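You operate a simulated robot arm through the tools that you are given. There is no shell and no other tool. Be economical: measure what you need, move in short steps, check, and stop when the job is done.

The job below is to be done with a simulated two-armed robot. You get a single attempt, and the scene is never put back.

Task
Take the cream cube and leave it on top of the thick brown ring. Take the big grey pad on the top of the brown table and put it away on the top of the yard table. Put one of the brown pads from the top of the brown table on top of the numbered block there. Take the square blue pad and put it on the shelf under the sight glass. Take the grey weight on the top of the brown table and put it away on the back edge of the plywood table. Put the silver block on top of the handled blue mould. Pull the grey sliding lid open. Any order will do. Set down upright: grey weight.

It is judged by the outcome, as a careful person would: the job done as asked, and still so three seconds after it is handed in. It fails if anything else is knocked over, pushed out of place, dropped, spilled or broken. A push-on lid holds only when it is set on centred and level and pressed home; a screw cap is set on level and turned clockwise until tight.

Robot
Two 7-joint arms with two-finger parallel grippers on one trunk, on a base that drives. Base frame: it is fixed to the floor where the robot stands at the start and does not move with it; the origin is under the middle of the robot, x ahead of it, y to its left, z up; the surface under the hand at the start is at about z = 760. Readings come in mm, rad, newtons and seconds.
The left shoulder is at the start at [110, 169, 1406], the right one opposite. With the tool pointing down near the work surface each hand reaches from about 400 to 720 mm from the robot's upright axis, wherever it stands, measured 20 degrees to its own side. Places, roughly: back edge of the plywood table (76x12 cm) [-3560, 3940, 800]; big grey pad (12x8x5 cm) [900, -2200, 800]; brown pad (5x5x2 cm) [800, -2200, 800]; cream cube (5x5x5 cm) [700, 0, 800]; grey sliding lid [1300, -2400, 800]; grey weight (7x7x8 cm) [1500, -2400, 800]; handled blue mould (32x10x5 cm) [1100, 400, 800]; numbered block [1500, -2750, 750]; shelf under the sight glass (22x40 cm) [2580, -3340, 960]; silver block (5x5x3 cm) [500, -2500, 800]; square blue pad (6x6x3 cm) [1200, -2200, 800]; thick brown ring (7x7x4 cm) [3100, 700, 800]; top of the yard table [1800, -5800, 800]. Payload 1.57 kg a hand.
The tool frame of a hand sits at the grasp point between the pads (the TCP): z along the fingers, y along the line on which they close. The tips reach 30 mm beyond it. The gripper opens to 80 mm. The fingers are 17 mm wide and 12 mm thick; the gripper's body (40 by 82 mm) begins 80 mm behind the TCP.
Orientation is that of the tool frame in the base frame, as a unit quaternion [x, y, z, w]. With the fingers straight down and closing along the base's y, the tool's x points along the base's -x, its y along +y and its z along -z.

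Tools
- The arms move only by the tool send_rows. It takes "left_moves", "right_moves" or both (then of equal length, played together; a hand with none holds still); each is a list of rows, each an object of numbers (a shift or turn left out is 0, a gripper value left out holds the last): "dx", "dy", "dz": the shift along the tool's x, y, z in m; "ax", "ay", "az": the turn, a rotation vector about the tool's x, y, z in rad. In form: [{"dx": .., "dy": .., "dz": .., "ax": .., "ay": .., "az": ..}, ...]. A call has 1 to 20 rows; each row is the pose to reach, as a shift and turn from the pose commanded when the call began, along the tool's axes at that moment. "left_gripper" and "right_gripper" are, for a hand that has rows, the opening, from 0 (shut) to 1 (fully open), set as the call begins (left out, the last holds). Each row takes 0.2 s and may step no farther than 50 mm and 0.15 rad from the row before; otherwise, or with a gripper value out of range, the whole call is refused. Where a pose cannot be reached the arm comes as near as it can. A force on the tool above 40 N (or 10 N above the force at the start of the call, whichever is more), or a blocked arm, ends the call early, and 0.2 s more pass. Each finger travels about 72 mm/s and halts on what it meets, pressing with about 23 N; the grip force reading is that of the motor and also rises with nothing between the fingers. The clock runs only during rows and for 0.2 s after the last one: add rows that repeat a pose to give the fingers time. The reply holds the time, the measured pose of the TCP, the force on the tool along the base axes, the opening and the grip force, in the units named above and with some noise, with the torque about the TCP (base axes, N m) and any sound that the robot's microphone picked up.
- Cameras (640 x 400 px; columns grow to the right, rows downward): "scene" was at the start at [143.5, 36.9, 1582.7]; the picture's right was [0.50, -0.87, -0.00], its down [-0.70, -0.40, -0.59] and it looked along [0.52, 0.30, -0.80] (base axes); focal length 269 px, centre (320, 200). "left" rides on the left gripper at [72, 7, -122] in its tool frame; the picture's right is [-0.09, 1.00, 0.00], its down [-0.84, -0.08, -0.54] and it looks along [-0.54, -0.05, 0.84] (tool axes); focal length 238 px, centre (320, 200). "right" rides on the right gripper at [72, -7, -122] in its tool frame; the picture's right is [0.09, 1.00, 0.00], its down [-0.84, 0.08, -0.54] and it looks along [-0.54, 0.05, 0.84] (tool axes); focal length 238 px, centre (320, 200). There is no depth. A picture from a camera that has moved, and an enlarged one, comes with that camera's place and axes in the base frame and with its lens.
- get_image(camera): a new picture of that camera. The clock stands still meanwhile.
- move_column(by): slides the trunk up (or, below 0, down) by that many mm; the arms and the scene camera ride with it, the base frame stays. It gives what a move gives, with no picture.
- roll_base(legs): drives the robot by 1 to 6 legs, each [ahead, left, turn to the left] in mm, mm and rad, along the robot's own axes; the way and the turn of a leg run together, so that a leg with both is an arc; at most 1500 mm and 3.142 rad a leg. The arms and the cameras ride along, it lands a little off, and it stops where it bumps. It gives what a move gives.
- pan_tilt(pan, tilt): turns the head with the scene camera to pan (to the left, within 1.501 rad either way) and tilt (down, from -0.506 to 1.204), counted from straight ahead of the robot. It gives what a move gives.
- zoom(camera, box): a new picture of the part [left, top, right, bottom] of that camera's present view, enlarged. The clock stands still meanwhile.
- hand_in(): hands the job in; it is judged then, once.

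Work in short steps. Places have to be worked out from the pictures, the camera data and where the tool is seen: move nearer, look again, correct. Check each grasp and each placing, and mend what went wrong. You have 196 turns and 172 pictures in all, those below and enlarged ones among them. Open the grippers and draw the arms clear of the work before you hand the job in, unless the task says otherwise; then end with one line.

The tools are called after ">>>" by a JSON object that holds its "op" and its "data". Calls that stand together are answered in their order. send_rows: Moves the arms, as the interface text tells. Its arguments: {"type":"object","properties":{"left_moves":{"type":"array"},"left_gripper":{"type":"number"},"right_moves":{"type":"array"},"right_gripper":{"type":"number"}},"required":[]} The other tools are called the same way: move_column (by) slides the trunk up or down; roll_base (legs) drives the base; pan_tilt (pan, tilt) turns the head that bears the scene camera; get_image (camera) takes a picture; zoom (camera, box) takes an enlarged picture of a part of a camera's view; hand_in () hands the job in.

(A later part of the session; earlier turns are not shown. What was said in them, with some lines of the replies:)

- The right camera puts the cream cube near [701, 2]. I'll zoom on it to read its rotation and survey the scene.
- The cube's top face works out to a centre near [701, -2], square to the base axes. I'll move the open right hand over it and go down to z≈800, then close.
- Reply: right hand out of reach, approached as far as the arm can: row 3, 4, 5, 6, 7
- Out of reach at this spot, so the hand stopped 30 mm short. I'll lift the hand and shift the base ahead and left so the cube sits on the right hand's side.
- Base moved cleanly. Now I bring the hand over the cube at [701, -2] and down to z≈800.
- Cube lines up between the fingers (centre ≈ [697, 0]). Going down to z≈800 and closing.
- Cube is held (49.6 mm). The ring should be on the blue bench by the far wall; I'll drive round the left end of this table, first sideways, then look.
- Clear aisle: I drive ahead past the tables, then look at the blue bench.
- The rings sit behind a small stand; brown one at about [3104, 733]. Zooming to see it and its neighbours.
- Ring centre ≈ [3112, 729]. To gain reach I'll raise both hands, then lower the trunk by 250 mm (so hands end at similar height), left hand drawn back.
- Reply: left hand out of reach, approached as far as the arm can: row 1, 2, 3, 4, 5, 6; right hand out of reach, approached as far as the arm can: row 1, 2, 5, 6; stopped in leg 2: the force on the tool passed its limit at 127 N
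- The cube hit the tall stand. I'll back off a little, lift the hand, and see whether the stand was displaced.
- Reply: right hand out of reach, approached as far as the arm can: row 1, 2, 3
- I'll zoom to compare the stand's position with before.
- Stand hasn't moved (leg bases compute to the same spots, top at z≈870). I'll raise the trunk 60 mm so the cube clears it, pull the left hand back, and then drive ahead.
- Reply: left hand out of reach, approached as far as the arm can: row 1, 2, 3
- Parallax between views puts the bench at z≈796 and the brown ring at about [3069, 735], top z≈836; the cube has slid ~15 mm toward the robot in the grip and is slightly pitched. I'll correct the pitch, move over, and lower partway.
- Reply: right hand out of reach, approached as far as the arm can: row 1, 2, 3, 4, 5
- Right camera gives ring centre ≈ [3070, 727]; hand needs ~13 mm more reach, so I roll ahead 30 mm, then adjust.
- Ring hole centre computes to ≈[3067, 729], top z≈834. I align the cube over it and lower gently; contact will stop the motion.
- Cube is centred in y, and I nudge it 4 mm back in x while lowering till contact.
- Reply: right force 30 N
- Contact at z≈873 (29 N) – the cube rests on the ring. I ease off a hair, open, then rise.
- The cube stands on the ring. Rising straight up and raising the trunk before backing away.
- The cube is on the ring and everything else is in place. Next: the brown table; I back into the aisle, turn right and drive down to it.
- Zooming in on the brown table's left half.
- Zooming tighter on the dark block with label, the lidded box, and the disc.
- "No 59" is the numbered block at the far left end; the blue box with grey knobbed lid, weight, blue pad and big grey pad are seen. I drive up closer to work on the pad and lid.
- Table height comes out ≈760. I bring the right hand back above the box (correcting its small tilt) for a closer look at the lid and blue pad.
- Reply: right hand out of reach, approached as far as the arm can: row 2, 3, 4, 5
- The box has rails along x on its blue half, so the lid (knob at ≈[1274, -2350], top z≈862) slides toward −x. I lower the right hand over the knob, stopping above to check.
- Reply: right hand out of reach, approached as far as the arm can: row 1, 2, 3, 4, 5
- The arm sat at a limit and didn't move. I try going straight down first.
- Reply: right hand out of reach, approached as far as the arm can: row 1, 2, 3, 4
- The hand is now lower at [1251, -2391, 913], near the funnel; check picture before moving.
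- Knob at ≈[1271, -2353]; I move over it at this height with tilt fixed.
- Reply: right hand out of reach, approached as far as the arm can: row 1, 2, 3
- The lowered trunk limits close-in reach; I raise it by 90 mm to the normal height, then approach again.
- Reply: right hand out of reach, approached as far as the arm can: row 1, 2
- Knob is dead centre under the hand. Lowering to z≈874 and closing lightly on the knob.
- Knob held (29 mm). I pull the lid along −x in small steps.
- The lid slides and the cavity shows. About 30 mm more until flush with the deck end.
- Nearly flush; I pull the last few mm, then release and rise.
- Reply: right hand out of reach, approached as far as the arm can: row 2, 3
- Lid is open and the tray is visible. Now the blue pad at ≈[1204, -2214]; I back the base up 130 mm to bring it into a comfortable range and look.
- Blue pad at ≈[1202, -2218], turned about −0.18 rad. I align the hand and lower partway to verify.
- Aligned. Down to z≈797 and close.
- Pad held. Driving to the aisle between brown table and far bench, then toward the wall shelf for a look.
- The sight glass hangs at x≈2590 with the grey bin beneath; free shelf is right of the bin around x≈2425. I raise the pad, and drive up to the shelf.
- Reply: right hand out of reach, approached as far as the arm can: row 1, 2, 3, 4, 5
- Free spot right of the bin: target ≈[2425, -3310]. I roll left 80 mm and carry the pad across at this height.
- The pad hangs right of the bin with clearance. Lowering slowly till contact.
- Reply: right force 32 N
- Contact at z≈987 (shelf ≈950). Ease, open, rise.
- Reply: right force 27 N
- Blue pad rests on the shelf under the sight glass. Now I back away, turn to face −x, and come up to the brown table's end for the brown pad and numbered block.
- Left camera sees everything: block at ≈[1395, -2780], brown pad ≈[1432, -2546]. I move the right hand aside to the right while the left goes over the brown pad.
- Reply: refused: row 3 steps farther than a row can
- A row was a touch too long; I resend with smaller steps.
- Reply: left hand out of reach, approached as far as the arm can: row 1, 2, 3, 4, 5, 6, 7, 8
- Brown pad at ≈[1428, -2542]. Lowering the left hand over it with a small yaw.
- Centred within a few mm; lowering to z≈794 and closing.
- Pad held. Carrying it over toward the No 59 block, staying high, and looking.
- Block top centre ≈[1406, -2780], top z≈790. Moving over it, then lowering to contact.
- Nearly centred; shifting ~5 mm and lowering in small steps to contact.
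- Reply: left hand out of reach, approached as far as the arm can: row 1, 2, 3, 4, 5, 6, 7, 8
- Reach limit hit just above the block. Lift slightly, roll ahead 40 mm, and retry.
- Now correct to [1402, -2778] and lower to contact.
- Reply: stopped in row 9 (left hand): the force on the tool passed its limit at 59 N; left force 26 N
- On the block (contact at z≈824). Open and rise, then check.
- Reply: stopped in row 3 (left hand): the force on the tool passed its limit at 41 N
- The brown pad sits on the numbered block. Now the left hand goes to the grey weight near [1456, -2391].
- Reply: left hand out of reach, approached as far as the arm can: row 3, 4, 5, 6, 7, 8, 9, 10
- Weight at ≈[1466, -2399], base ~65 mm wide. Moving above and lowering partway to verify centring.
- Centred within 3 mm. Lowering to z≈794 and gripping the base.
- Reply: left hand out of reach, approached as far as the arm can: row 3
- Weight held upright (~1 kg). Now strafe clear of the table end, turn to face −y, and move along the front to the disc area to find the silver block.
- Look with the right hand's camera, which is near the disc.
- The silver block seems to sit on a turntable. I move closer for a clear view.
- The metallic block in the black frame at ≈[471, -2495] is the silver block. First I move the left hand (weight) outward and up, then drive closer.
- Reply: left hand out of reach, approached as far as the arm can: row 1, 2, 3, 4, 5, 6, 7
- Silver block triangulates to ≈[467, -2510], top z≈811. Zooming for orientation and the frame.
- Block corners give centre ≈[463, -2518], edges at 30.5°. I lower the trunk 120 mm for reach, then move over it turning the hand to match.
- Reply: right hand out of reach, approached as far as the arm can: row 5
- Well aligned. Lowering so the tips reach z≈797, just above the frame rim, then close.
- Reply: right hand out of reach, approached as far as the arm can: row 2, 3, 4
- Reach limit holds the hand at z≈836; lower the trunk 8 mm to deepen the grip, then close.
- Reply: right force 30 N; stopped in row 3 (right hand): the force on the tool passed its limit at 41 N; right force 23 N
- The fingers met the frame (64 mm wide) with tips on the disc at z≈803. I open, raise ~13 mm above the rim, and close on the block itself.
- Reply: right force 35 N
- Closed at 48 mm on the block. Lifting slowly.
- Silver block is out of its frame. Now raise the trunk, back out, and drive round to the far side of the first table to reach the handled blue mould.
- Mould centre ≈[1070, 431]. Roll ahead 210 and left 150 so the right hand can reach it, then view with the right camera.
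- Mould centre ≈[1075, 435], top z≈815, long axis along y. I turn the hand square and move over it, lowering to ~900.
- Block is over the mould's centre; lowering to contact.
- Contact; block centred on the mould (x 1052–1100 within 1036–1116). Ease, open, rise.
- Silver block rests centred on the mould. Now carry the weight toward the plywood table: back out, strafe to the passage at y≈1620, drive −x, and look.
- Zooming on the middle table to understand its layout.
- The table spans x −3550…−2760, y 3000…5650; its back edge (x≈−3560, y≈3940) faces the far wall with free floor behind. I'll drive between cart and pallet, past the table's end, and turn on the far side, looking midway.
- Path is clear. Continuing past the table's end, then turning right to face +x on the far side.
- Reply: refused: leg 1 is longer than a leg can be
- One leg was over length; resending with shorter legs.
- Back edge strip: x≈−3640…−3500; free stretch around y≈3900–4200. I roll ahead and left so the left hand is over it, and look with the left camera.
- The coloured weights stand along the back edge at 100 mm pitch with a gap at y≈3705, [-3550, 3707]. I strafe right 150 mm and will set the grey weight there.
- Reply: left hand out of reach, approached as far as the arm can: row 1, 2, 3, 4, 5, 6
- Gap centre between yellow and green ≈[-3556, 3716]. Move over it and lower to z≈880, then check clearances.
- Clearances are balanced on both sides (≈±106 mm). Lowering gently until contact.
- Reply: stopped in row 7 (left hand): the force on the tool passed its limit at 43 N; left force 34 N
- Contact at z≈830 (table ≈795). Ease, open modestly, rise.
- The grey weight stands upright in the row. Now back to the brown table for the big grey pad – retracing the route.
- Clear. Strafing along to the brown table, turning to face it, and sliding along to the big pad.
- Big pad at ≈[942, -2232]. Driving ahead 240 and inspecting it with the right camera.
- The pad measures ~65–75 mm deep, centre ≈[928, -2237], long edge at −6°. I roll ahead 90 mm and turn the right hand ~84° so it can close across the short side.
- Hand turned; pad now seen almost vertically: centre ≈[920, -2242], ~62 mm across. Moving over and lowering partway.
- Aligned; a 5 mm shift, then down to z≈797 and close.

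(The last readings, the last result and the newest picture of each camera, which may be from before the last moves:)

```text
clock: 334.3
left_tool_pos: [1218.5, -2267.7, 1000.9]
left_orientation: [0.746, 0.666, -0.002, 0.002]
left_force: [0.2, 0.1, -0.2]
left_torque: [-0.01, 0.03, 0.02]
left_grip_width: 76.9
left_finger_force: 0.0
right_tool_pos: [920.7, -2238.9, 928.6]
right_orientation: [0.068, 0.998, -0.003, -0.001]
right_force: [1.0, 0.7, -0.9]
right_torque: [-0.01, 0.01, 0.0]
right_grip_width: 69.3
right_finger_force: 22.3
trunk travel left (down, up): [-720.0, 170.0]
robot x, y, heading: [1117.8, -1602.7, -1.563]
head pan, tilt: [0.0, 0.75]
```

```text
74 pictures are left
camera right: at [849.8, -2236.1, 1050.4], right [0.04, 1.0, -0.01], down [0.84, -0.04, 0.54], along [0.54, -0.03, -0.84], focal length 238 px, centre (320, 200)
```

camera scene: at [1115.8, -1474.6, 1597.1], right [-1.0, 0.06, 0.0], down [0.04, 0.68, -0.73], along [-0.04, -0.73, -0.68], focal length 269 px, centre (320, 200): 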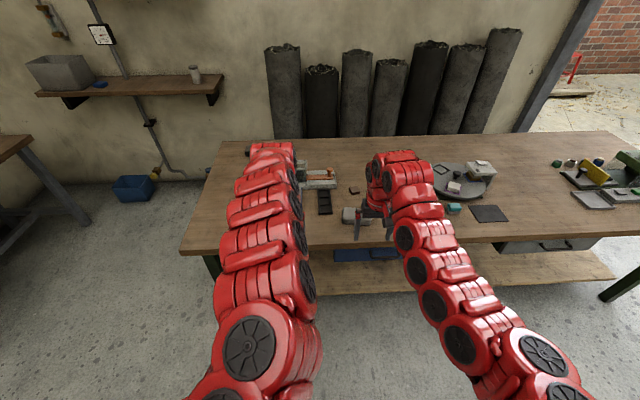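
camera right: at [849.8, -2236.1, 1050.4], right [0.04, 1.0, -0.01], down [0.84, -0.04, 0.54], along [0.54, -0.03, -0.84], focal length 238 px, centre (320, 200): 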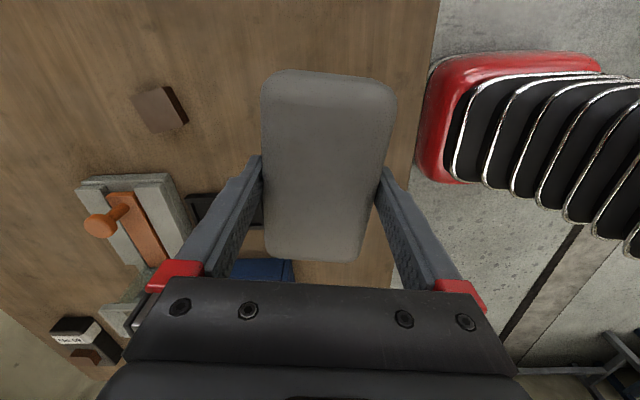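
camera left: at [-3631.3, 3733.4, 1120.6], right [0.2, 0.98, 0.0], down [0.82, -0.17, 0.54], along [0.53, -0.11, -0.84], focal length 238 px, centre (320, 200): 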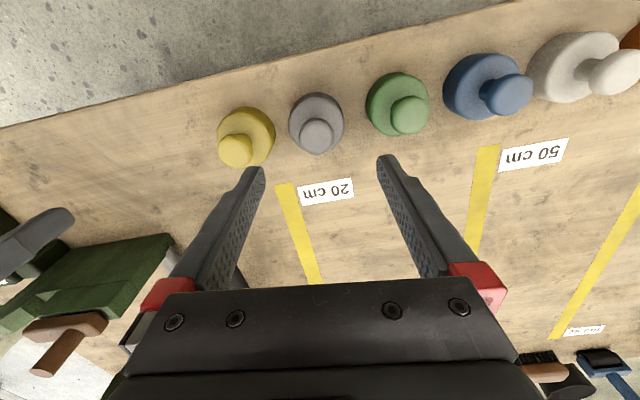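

Big pad held (69 mm). Now head for the yard: back off, strafe toward the opening on the −x side, and look.

>>> {"op": "send_rows", "data": {"right_moves": [{"dz": -0.03}, {"dz": -0.06}]}}

>>> {"op": "roll_base", "data": {"legs": [[-270, 0, 0], [0, -1450, 0]]}}

>>> {"op": "pan_tilt", "data": {"pan": -0.5, "tilt": 0.4}}

>>> {"op": "get_image", "data": {"camera": "scene"}}

```text
clock: 334.9
left_tool_pos: [1217.6, -2269.5, 999.0]
left_orientation: [0.746, 0.666, -0.001, 0.002]
left_force: [-0.3, 0.5, 0.6]
left_torque: [-0.04, -0.01, -0.04]
left_grip_width: 77.1
left_finger_force: 0.1
right_tool_pos: [919.3, -2248.1, 989.6]
right_orientation: [0.069, 0.998, -0.001, -0.002]
right_force: [0.6, 0.1, -0.1]
right_torque: [0.02, -0.03, -0.02]
right_grip_width: 69.5
right_finger_force: 22.9
right hand out of reach, approached as far as the arm can: row 1, 2
trunk travel left (down, up): [-720.0, 170.0]
robot x, y, heading: [1119.6, -1598.7, -1.567]
head pan, tilt: [0.0, 0.75]
```

```text
clock: 343.6
left_tool_pos: [-267.1, -1979.9, 998.2]
left_orientation: [0.759, 0.651, 0.0, 0.001]
left_force: [-0.6, 0.1, 0.5]
left_torque: [0.01, -0.05, -0.01]
left_grip_width: 76.7
left_finger_force: 0.1
right_tool_pos: [-563.9, -1945.8, 988.1]
right_orientation: [0.089, 0.996, -0.001, -0.002]
right_force: [-0.7, 0.2, -0.8]
right_torque: [-0.02, -0.01, 0.04]
right_grip_width: 69.7
right_finger_force: 23.2
trunk travel left (down, up): [-720.0, 170.0]
robot x, y, heading: [-336.5, -1309.9, -1.612]
head pan, tilt: [0.0, 0.75]
```

```text
clock: 344.6
left_tool_pos: [-267.2, -1981.4, 998.8]
left_orientation: [0.759, 0.651, -0.001, 0.001]
left_force: [-0.4, 0.0, -0.1]
left_torque: [0.0, -0.03, 0.0]
left_grip_width: 76.9
left_finger_force: 0.0
right_tool_pos: [-562.6, -1947.2, 988.9]
right_orientation: [0.088, 0.996, -0.001, -0.002]
right_force: [1.1, -0.4, -0.7]
right_torque: [-0.03, 0.0, 0.0]
right_grip_width: 69.6
right_finger_force: 22.7
trunk travel left (down, up): [-720.0, 170.0]
robot x, y, heading: [-338.3, -1311.9, -1.609]
head pan, tilt: [-0.499, 0.4]
```

```text
73 pictures are left
camera scene: at [-388.1, -1468.1, 1628.1], right [-0.86, 0.51, 0.0], down [0.2, 0.34, -0.92], along [-0.47, -0.79, -0.39], focal length 269 px, centre (320, 200)
```

scene: 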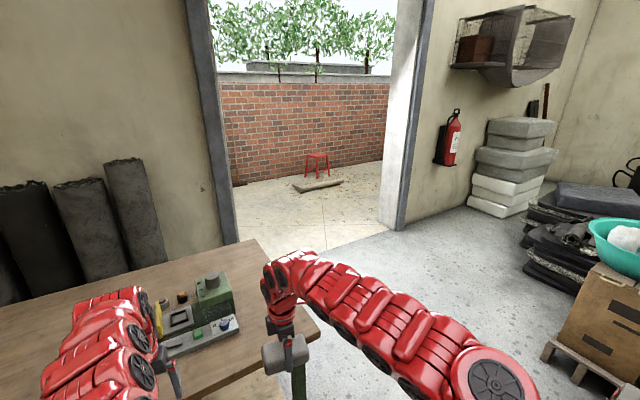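

The opening spans about x −2700…−760; I pass between the brown table's corner and the yellow can by turning along the diagonal, then face −y.

>>> {"op": "roll_base", "data": {"legs": [[0, 0, -0.833], [833, -65, 0], [500, 0, 0], [0, 0, 0.872]]}}

>>> {"op": "pan_tilt", "data": {"pan": 0.2, "tilt": 0.3}}

>>> {"op": "get_image", "data": {"camera": "scene"}}

```text
clock: 355.9
left_tool_pos: [-1269.2, -2823.0, 998.9]
left_orientation: [0.738, 0.675, -0.001, 0.001]
left_force: [0.5, 0.0, 0.6]
left_torque: [0.01, -0.01, -0.01]
left_grip_width: 76.5
left_finger_force: 0.1
right_tool_pos: [-1567.0, -2808.4, 989.4]
right_orientation: [0.057, 0.998, -0.001, -0.001]
right_force: [0.3, -0.1, 0.4]
right_torque: [0.03, 0.0, 0.03]
right_grip_width: 69.3
right_finger_force: 22.9
trunk travel left (down, up): [-720.0, 170.0]
robot x, y, heading: [-1383.8, -2156.8, -1.539]
head pan, tilt: [-0.499, 0.4]
```

```text
clock: 357.0
left_tool_pos: [-1270.6, -2823.3, 1000.0]
left_orientation: [0.738, 0.675, -0.001, 0.001]
left_force: [-0.9, 0.0, 1.1]
left_torque: [0.03, -0.04, -0.01]
left_grip_width: 76.7
left_finger_force: 0.0
right_tool_pos: [-1567.4, -2808.9, 989.6]
right_orientation: [0.058, 0.998, -0.001, -0.002]
right_force: [-0.1, 0.8, -0.2]
right_torque: [-0.04, -0.03, -0.01]
right_grip_width: 69.3
right_finger_force: 23.4
trunk travel left (down, up): [-720.0, 170.0]
robot x, y, heading: [-1382.3, -2158.0, -1.544]
head pan, tilt: [0.201, 0.3]
```

```text
72 pictures are left
camera scene: at [-1360.4, -2328.3, 1637.4], right [-0.97, -0.23, 0.0], down [-0.07, 0.29, -0.96], along [0.22, -0.93, -0.3], focal length 269 px, centre (320, 200)
```

scene: 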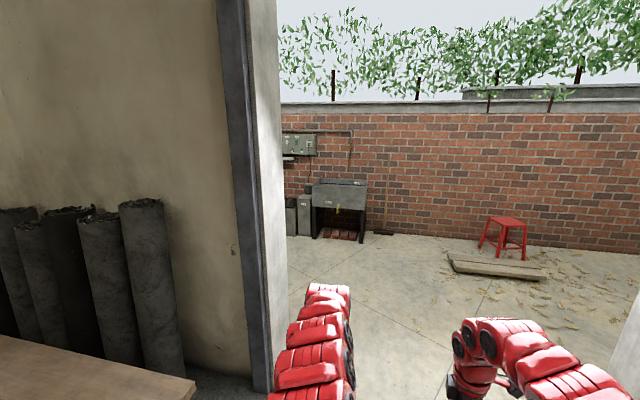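

Doorway is clear. Driving out through it and looking left for the yard table.

>>> {"op": "roll_base", "data": {"legs": [[1450, 0, -0.02], [850, 0, 0]]}}

>>> {"op": "pan_tilt", "data": {"pan": 1.1, "tilt": 0.35}}

>>> {"op": "get_image", "data": {"camera": "scene"}}

```text
clock: 368.2
left_tool_pos: [-1236.6, -5099.3, 1000.1]
left_orientation: [0.744, 0.668, 0.0, 0.002]
left_force: [-0.4, -0.7, 0.0]
left_torque: [0.01, -0.03, 0.01]
left_grip_width: 76.6
left_finger_force: 0.0
right_tool_pos: [-1533.3, -5079.0, 987.3]
right_orientation: [0.067, 0.998, -0.002, -0.002]
right_force: [-0.1, 0.2, -1.2]
right_torque: [-0.02, 0.03, 0.0]
right_grip_width: 69.3
right_finger_force: 22.8
trunk travel left (down, up): [-720.0, 170.0]
robot x, y, heading: [-1336.8, -4430.5, -1.561]
head pan, tilt: [0.201, 0.3]
```

```text
clock: 369.4
left_tool_pos: [-1237.0, -5099.8, 998.5]
left_orientation: [0.744, 0.668, -0.001, 0.001]
left_force: [0.6, 0.8, 0.2]
left_torque: [0.01, 0.0, -0.02]
left_grip_width: 76.8
left_finger_force: 0.1
right_tool_pos: [-1533.8, -5078.9, 986.4]
right_orientation: [0.066, 0.998, 0.0, -0.002]
right_force: [0.8, -0.4, 0.0]
right_torque: [0.0, -0.01, 0.01]
right_grip_width: 69.2
right_finger_force: 22.5
trunk travel left (down, up): [-720.0, 170.0]
robot x, y, heading: [-1340.7, -4432.6, -1.558]
head pan, tilt: [1.1, 0.351]
```

```text
71 pictures are left
camera scene: at [-1253.5, -4553.4, 1632.7], right [-0.45, -0.9, 0.0], down [-0.31, 0.15, -0.94], along [0.84, -0.42, -0.34], focal length 269 px, centre (320, 200)
```

scene: 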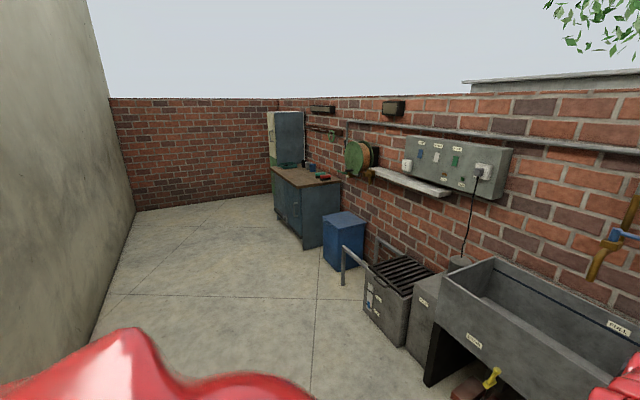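

The yard table is the cabinet with the brown top at the far end. Strafing along the yard toward it.

>>> {"op": "roll_base", "data": {"legs": [[0, 1490, -0.012], [0, 1490, 0]]}}

>>> {"op": "pan_tilt", "data": {"pan": 0.1, "tilt": 0.55}}

>>> {"op": "get_image", "data": {"camera": "scene"}}

```text
clock: 383.7
left_tool_pos: [1718.2, -5142.8, 999.5]
left_orientation: [0.748, 0.664, 0.0, 0.001]
left_force: [0.1, -0.2, -0.4]
left_torque: [0.01, -0.01, 0.0]
left_grip_width: 76.9
left_finger_force: 0.0
right_tool_pos: [1421.4, -5118.5, 988.5]
right_orientation: [0.072, 0.997, 0.0, -0.002]
right_force: [-0.7, -0.2, -0.7]
right_torque: [0.01, 0.02, -0.03]
right_grip_width: 69.4
right_finger_force: 22.5
trunk travel left (down, up): [-720.0, 170.0]
robot x, y, heading: [1625.8, -4475.8, -1.567]
head pan, tilt: [1.1, 0.351]
```

```text
clock: 385.0
left_tool_pos: [1719.1, -5142.5, 999.8]
left_orientation: [0.748, 0.663, -0.001, 0.0]
left_force: [-0.6, 0.2, 0.1]
left_torque: [0.0, -0.01, 0.03]
left_grip_width: 76.9
left_finger_force: 0.1
right_tool_pos: [1421.7, -5119.3, 988.6]
right_orientation: [0.071, 0.997, -0.001, -0.002]
right_force: [-0.7, -0.3, -0.1]
right_torque: [0.02, 0.01, -0.02]
right_grip_width: 69.4
right_finger_force: 22.9
trunk travel left (down, up): [-720.0, 170.0]
robot x, y, heading: [1622.3, -4473.9, -1.575]
head pan, tilt: [0.099, 0.55]
```

```text
70 pictures are left
camera scene: at [1633.3, -4643.5, 1614.5], right [-1.0, -0.1, 0.0], down [-0.05, 0.52, -0.85], along [0.08, -0.85, -0.52], focal length 269 px, centre (320, 200)
```

scene: 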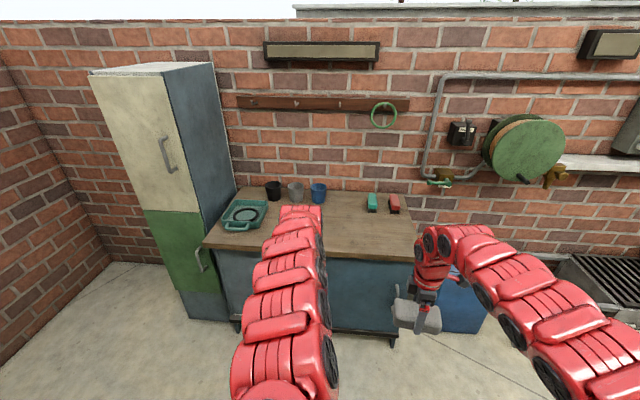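

Table top spans x 1317…2247, y −5520…−6100. I'll set the pad at ≈[1560, -5660], free area. Drive up.

>>> {"op": "roll_base", "data": {"legs": [[530, 105, 0]]}}

>>> {"op": "get_image", "data": {"camera": "right"}}

>>> {"op": "get_image", "data": {"camera": "scene"}}

```text
clock: 388.1
left_tool_pos: [1816.7, -5678.7, 1000.5]
left_orientation: [0.75, 0.661, -0.001, 0.0]
left_force: [-0.8, 0.0, -0.1]
left_torque: [-0.03, -0.05, 0.04]
left_grip_width: 76.7
left_finger_force: 0.0
right_tool_pos: [1517.8, -5653.2, 988.2]
right_orientation: [0.075, 0.997, -0.002, -0.001]
right_force: [0.0, -0.1, 0.1]
right_torque: [0.02, -0.01, 0.02]
right_grip_width: 69.6
right_finger_force: 22.6
trunk travel left (down, up): [-720.0, 170.0]
robot x, y, heading: [1726.5, -5009.9, -1.581]
head pan, tilt: [0.099, 0.55]
```

```text
69 pictures are left
camera right: at [1446.6, -5649.7, 1110.8], right [0.06, 1.0, 0.0], down [0.84, -0.05, 0.54], along [0.54, -0.03, -0.84], focal length 238 px, centre (320, 200)
```

right: 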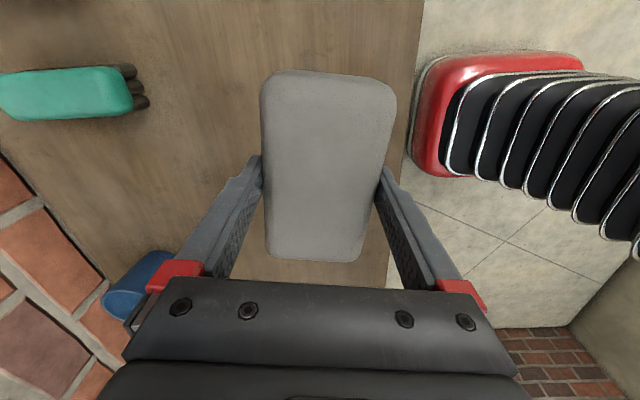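

```text
68 pictures are left
camera scene: at [1733.2, -5178.1, 1614.5], right [-1.0, -0.09, 0.0], down [-0.05, 0.52, -0.85], along [0.08, -0.85, -0.52], focal length 269 px, centre (320, 200)
```

scene: 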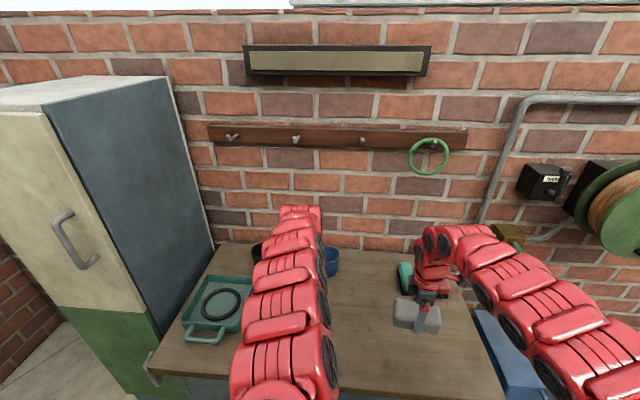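

Spot beneath is empty and well inside the edge. Lowering: first to ≈870, then slowly to contact.

>>> {"op": "send_rows", "data": {"right_moves": [{"dz": 0.04}, {"dz": 0.08}, {"dz": 0.11}, {"dz": 0.12}, {"dz": 0.128}, {"dz": 0.134}, {"dz": 0.14}, {"dz": 0.146}, {"dz": 0.152}, {"dz": 0.158}, {"dz": 0.164}, {"dz": 0.17}, {"dz": 0.176}, {"dz": 0.182}, {"dz": 0.188}, {"dz": 0.194}]}}

>>> {"op": "get_image", "data": {"camera": "right"}}

```text
clock: 390.5
left_tool_pos: [1816.2, -5676.5, 1000.0]
left_orientation: [0.75, 0.661, -0.002, 0.001]
left_force: [0.6, 0.3, 0.0]
left_torque: [0.02, 0.01, -0.02]
left_grip_width: 76.6
left_finger_force: 0.1
right_tool_pos: [1519.0, -5652.7, 830.0]
right_orientation: [0.077, 0.997, -0.001, -0.002]
right_force: [1.6, 2.5, 19.1]
right_torque: [0.72, -0.2, -0.08]
right_grip_width: 69.5
right_finger_force: 23.2
trunk travel left (down, up): [-720.0, 170.0]
robot x, y, heading: [1727.2, -5005.1, -1.579]
head pan, tilt: [0.099, 0.55]
stopped in row 11 (right hand): the force on the tool passed its limit at 51 N (the readings are from after the stop); the commanded pose is now the measured one
```

```text
67 pictures are left
camera right: at [1447.1, -5648.8, 952.3], right [0.06, 1.0, 0.0], down [0.84, -0.05, 0.54], along [0.54, -0.03, -0.84], focal length 238 px, centre (320, 200)
```

right: 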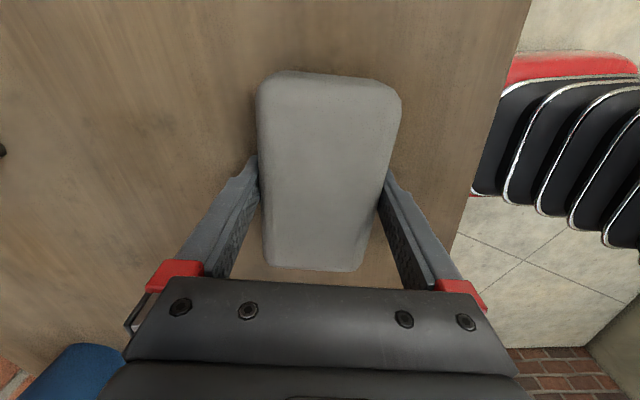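

Contact at z≈830. Ease, release, rise and check.

>>> {"op": "send_rows", "data": {"right_moves": [{"dz": -0.002}]}}

>>> {"op": "send_rows", "data": {"right_moves": [{}, {}, {}], "right_gripper": 1}}

>>> {"op": "send_rows", "data": {"right_moves": [{"dz": -0.04}, {"dz": -0.08}, {"dz": -0.12}, {"dz": -0.15}]}}

>>> {"op": "get_image", "data": {"camera": "right"}}

```text
clock: 390.9
left_tool_pos: [1815.7, -5678.7, 999.8]
left_orientation: [0.75, 0.661, -0.001, 0.002]
left_force: [1.1, -0.4, -0.1]
left_torque: [-0.04, 0.01, 0.01]
left_grip_width: 76.7
left_finger_force: 0.0
right_tool_pos: [1517.4, -5653.8, 828.9]
right_orientation: [0.075, 0.997, -0.001, -0.001]
right_force: [0.4, 2.6, 5.7]
right_torque: [0.01, 0.0, 0.0]
right_grip_width: 69.4
right_finger_force: 22.9
trunk travel left (down, up): [-720.0, 170.0]
robot x, y, heading: [1730.9, -5005.7, -1.577]
head pan, tilt: [0.099, 0.55]
```

```text
clock: 391.7
left_tool_pos: [1814.5, -5678.2, 998.4]
left_orientation: [0.75, 0.662, 0.0, 0.001]
left_force: [-0.2, -0.5, 0.1]
left_torque: [-0.03, -0.05, 0.02]
left_grip_width: 76.9
left_finger_force: 0.1
right_tool_pos: [1518.8, -5653.8, 830.4]
right_orientation: [0.075, 0.997, 0.0, -0.001]
right_force: [-2.1, -2.3, 4.6]
right_torque: [0.13, 0.0, 0.06]
right_grip_width: 77.4
right_finger_force: 0.0
trunk travel left (down, up): [-720.0, 170.0]
robot x, y, heading: [1723.0, -5005.4, -1.582]
head pan, tilt: [0.099, 0.55]
```

```text
clock: 392.7
left_tool_pos: [1815.3, -5679.1, 998.3]
left_orientation: [0.75, 0.661, 0.001, 0.0]
left_force: [0.3, -0.4, 0.1]
left_torque: [-0.05, 0.01, 0.01]
left_grip_width: 76.6
left_finger_force: 0.0
right_tool_pos: [1518.3, -5655.5, 979.8]
right_orientation: [0.075, 0.997, -0.001, -0.001]
right_force: [0.8, 0.5, 0.3]
right_torque: [0.01, 0.0, -0.01]
right_grip_width: 80.0
right_finger_force: 0.0
trunk travel left (down, up): [-720.0, 170.0]
robot x, y, heading: [1729.4, -5008.3, -1.575]
head pan, tilt: [0.099, 0.55]
```

```text
66 pictures are left
camera right: at [1446.5, -5653.0, 1102.8], right [0.06, 1.0, 0.0], down [0.84, -0.05, 0.54], along [0.54, -0.03, -0.84], focal length 238 px, centre (320, 200)
```

right: 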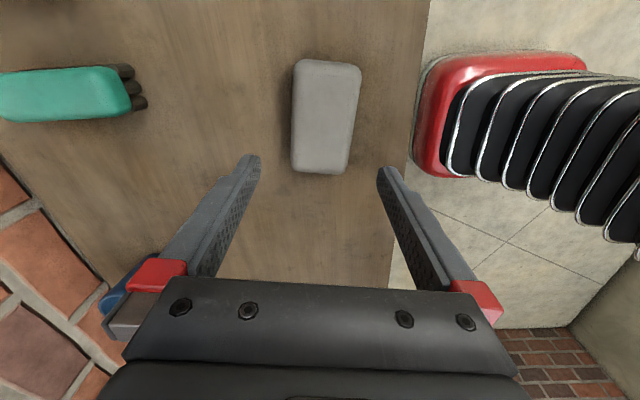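

The big grey pad rests on the yard table; all seven tasks are done. I back away clear of the work, then hand in.

>>> {"op": "roll_base", "data": {"legs": [[-350, 0, 0]]}}

>>> {"op": "get_image", "data": {"camera": "scene"}}

```text
clock: 395.0
left_tool_pos: [1818.2, -5318.4, 999.3]
left_orientation: [0.75, 0.661, -0.001, 0.001]
left_force: [0.6, 0.6, -0.2]
left_torque: [0.03, 0.01, -0.01]
left_grip_width: 76.5
left_finger_force: 0.1
right_tool_pos: [1521.6, -5296.0, 978.6]
right_orientation: [0.075, 0.997, 0.0, -0.002]
right_force: [-0.9, 0.0, 0.2]
right_torque: [0.0, 0.0, -0.01]
right_grip_width: 80.3
right_finger_force: 0.1
trunk travel left (down, up): [-720.0, 170.0]
robot x, y, heading: [1727.2, -4645.4, -1.58]
head pan, tilt: [0.099, 0.55]
```

```text
65 pictures are left
camera scene: at [1736.2, -4817.8, 1614.4], right [-1.0, -0.09, 0.0], down [-0.05, 0.52, -0.85], along [0.08, -0.85, -0.52], focal length 269 px, centre (320, 200)
```

scene: 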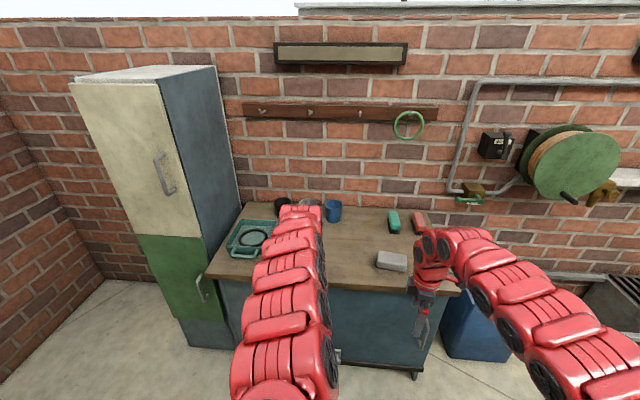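

Everything is in place and the arms are clear; handing in.

>>> {"op": "hand_in", "data": {}}

```text
The job is handed in.
```

All seven tasks are done and the job is handed in; I checked each placing in a picture afterwards. While I carried the cream cube, it bumped the gauge stand by the rings with about 127 N. I compared the stand's position before and after, and it had not moved.
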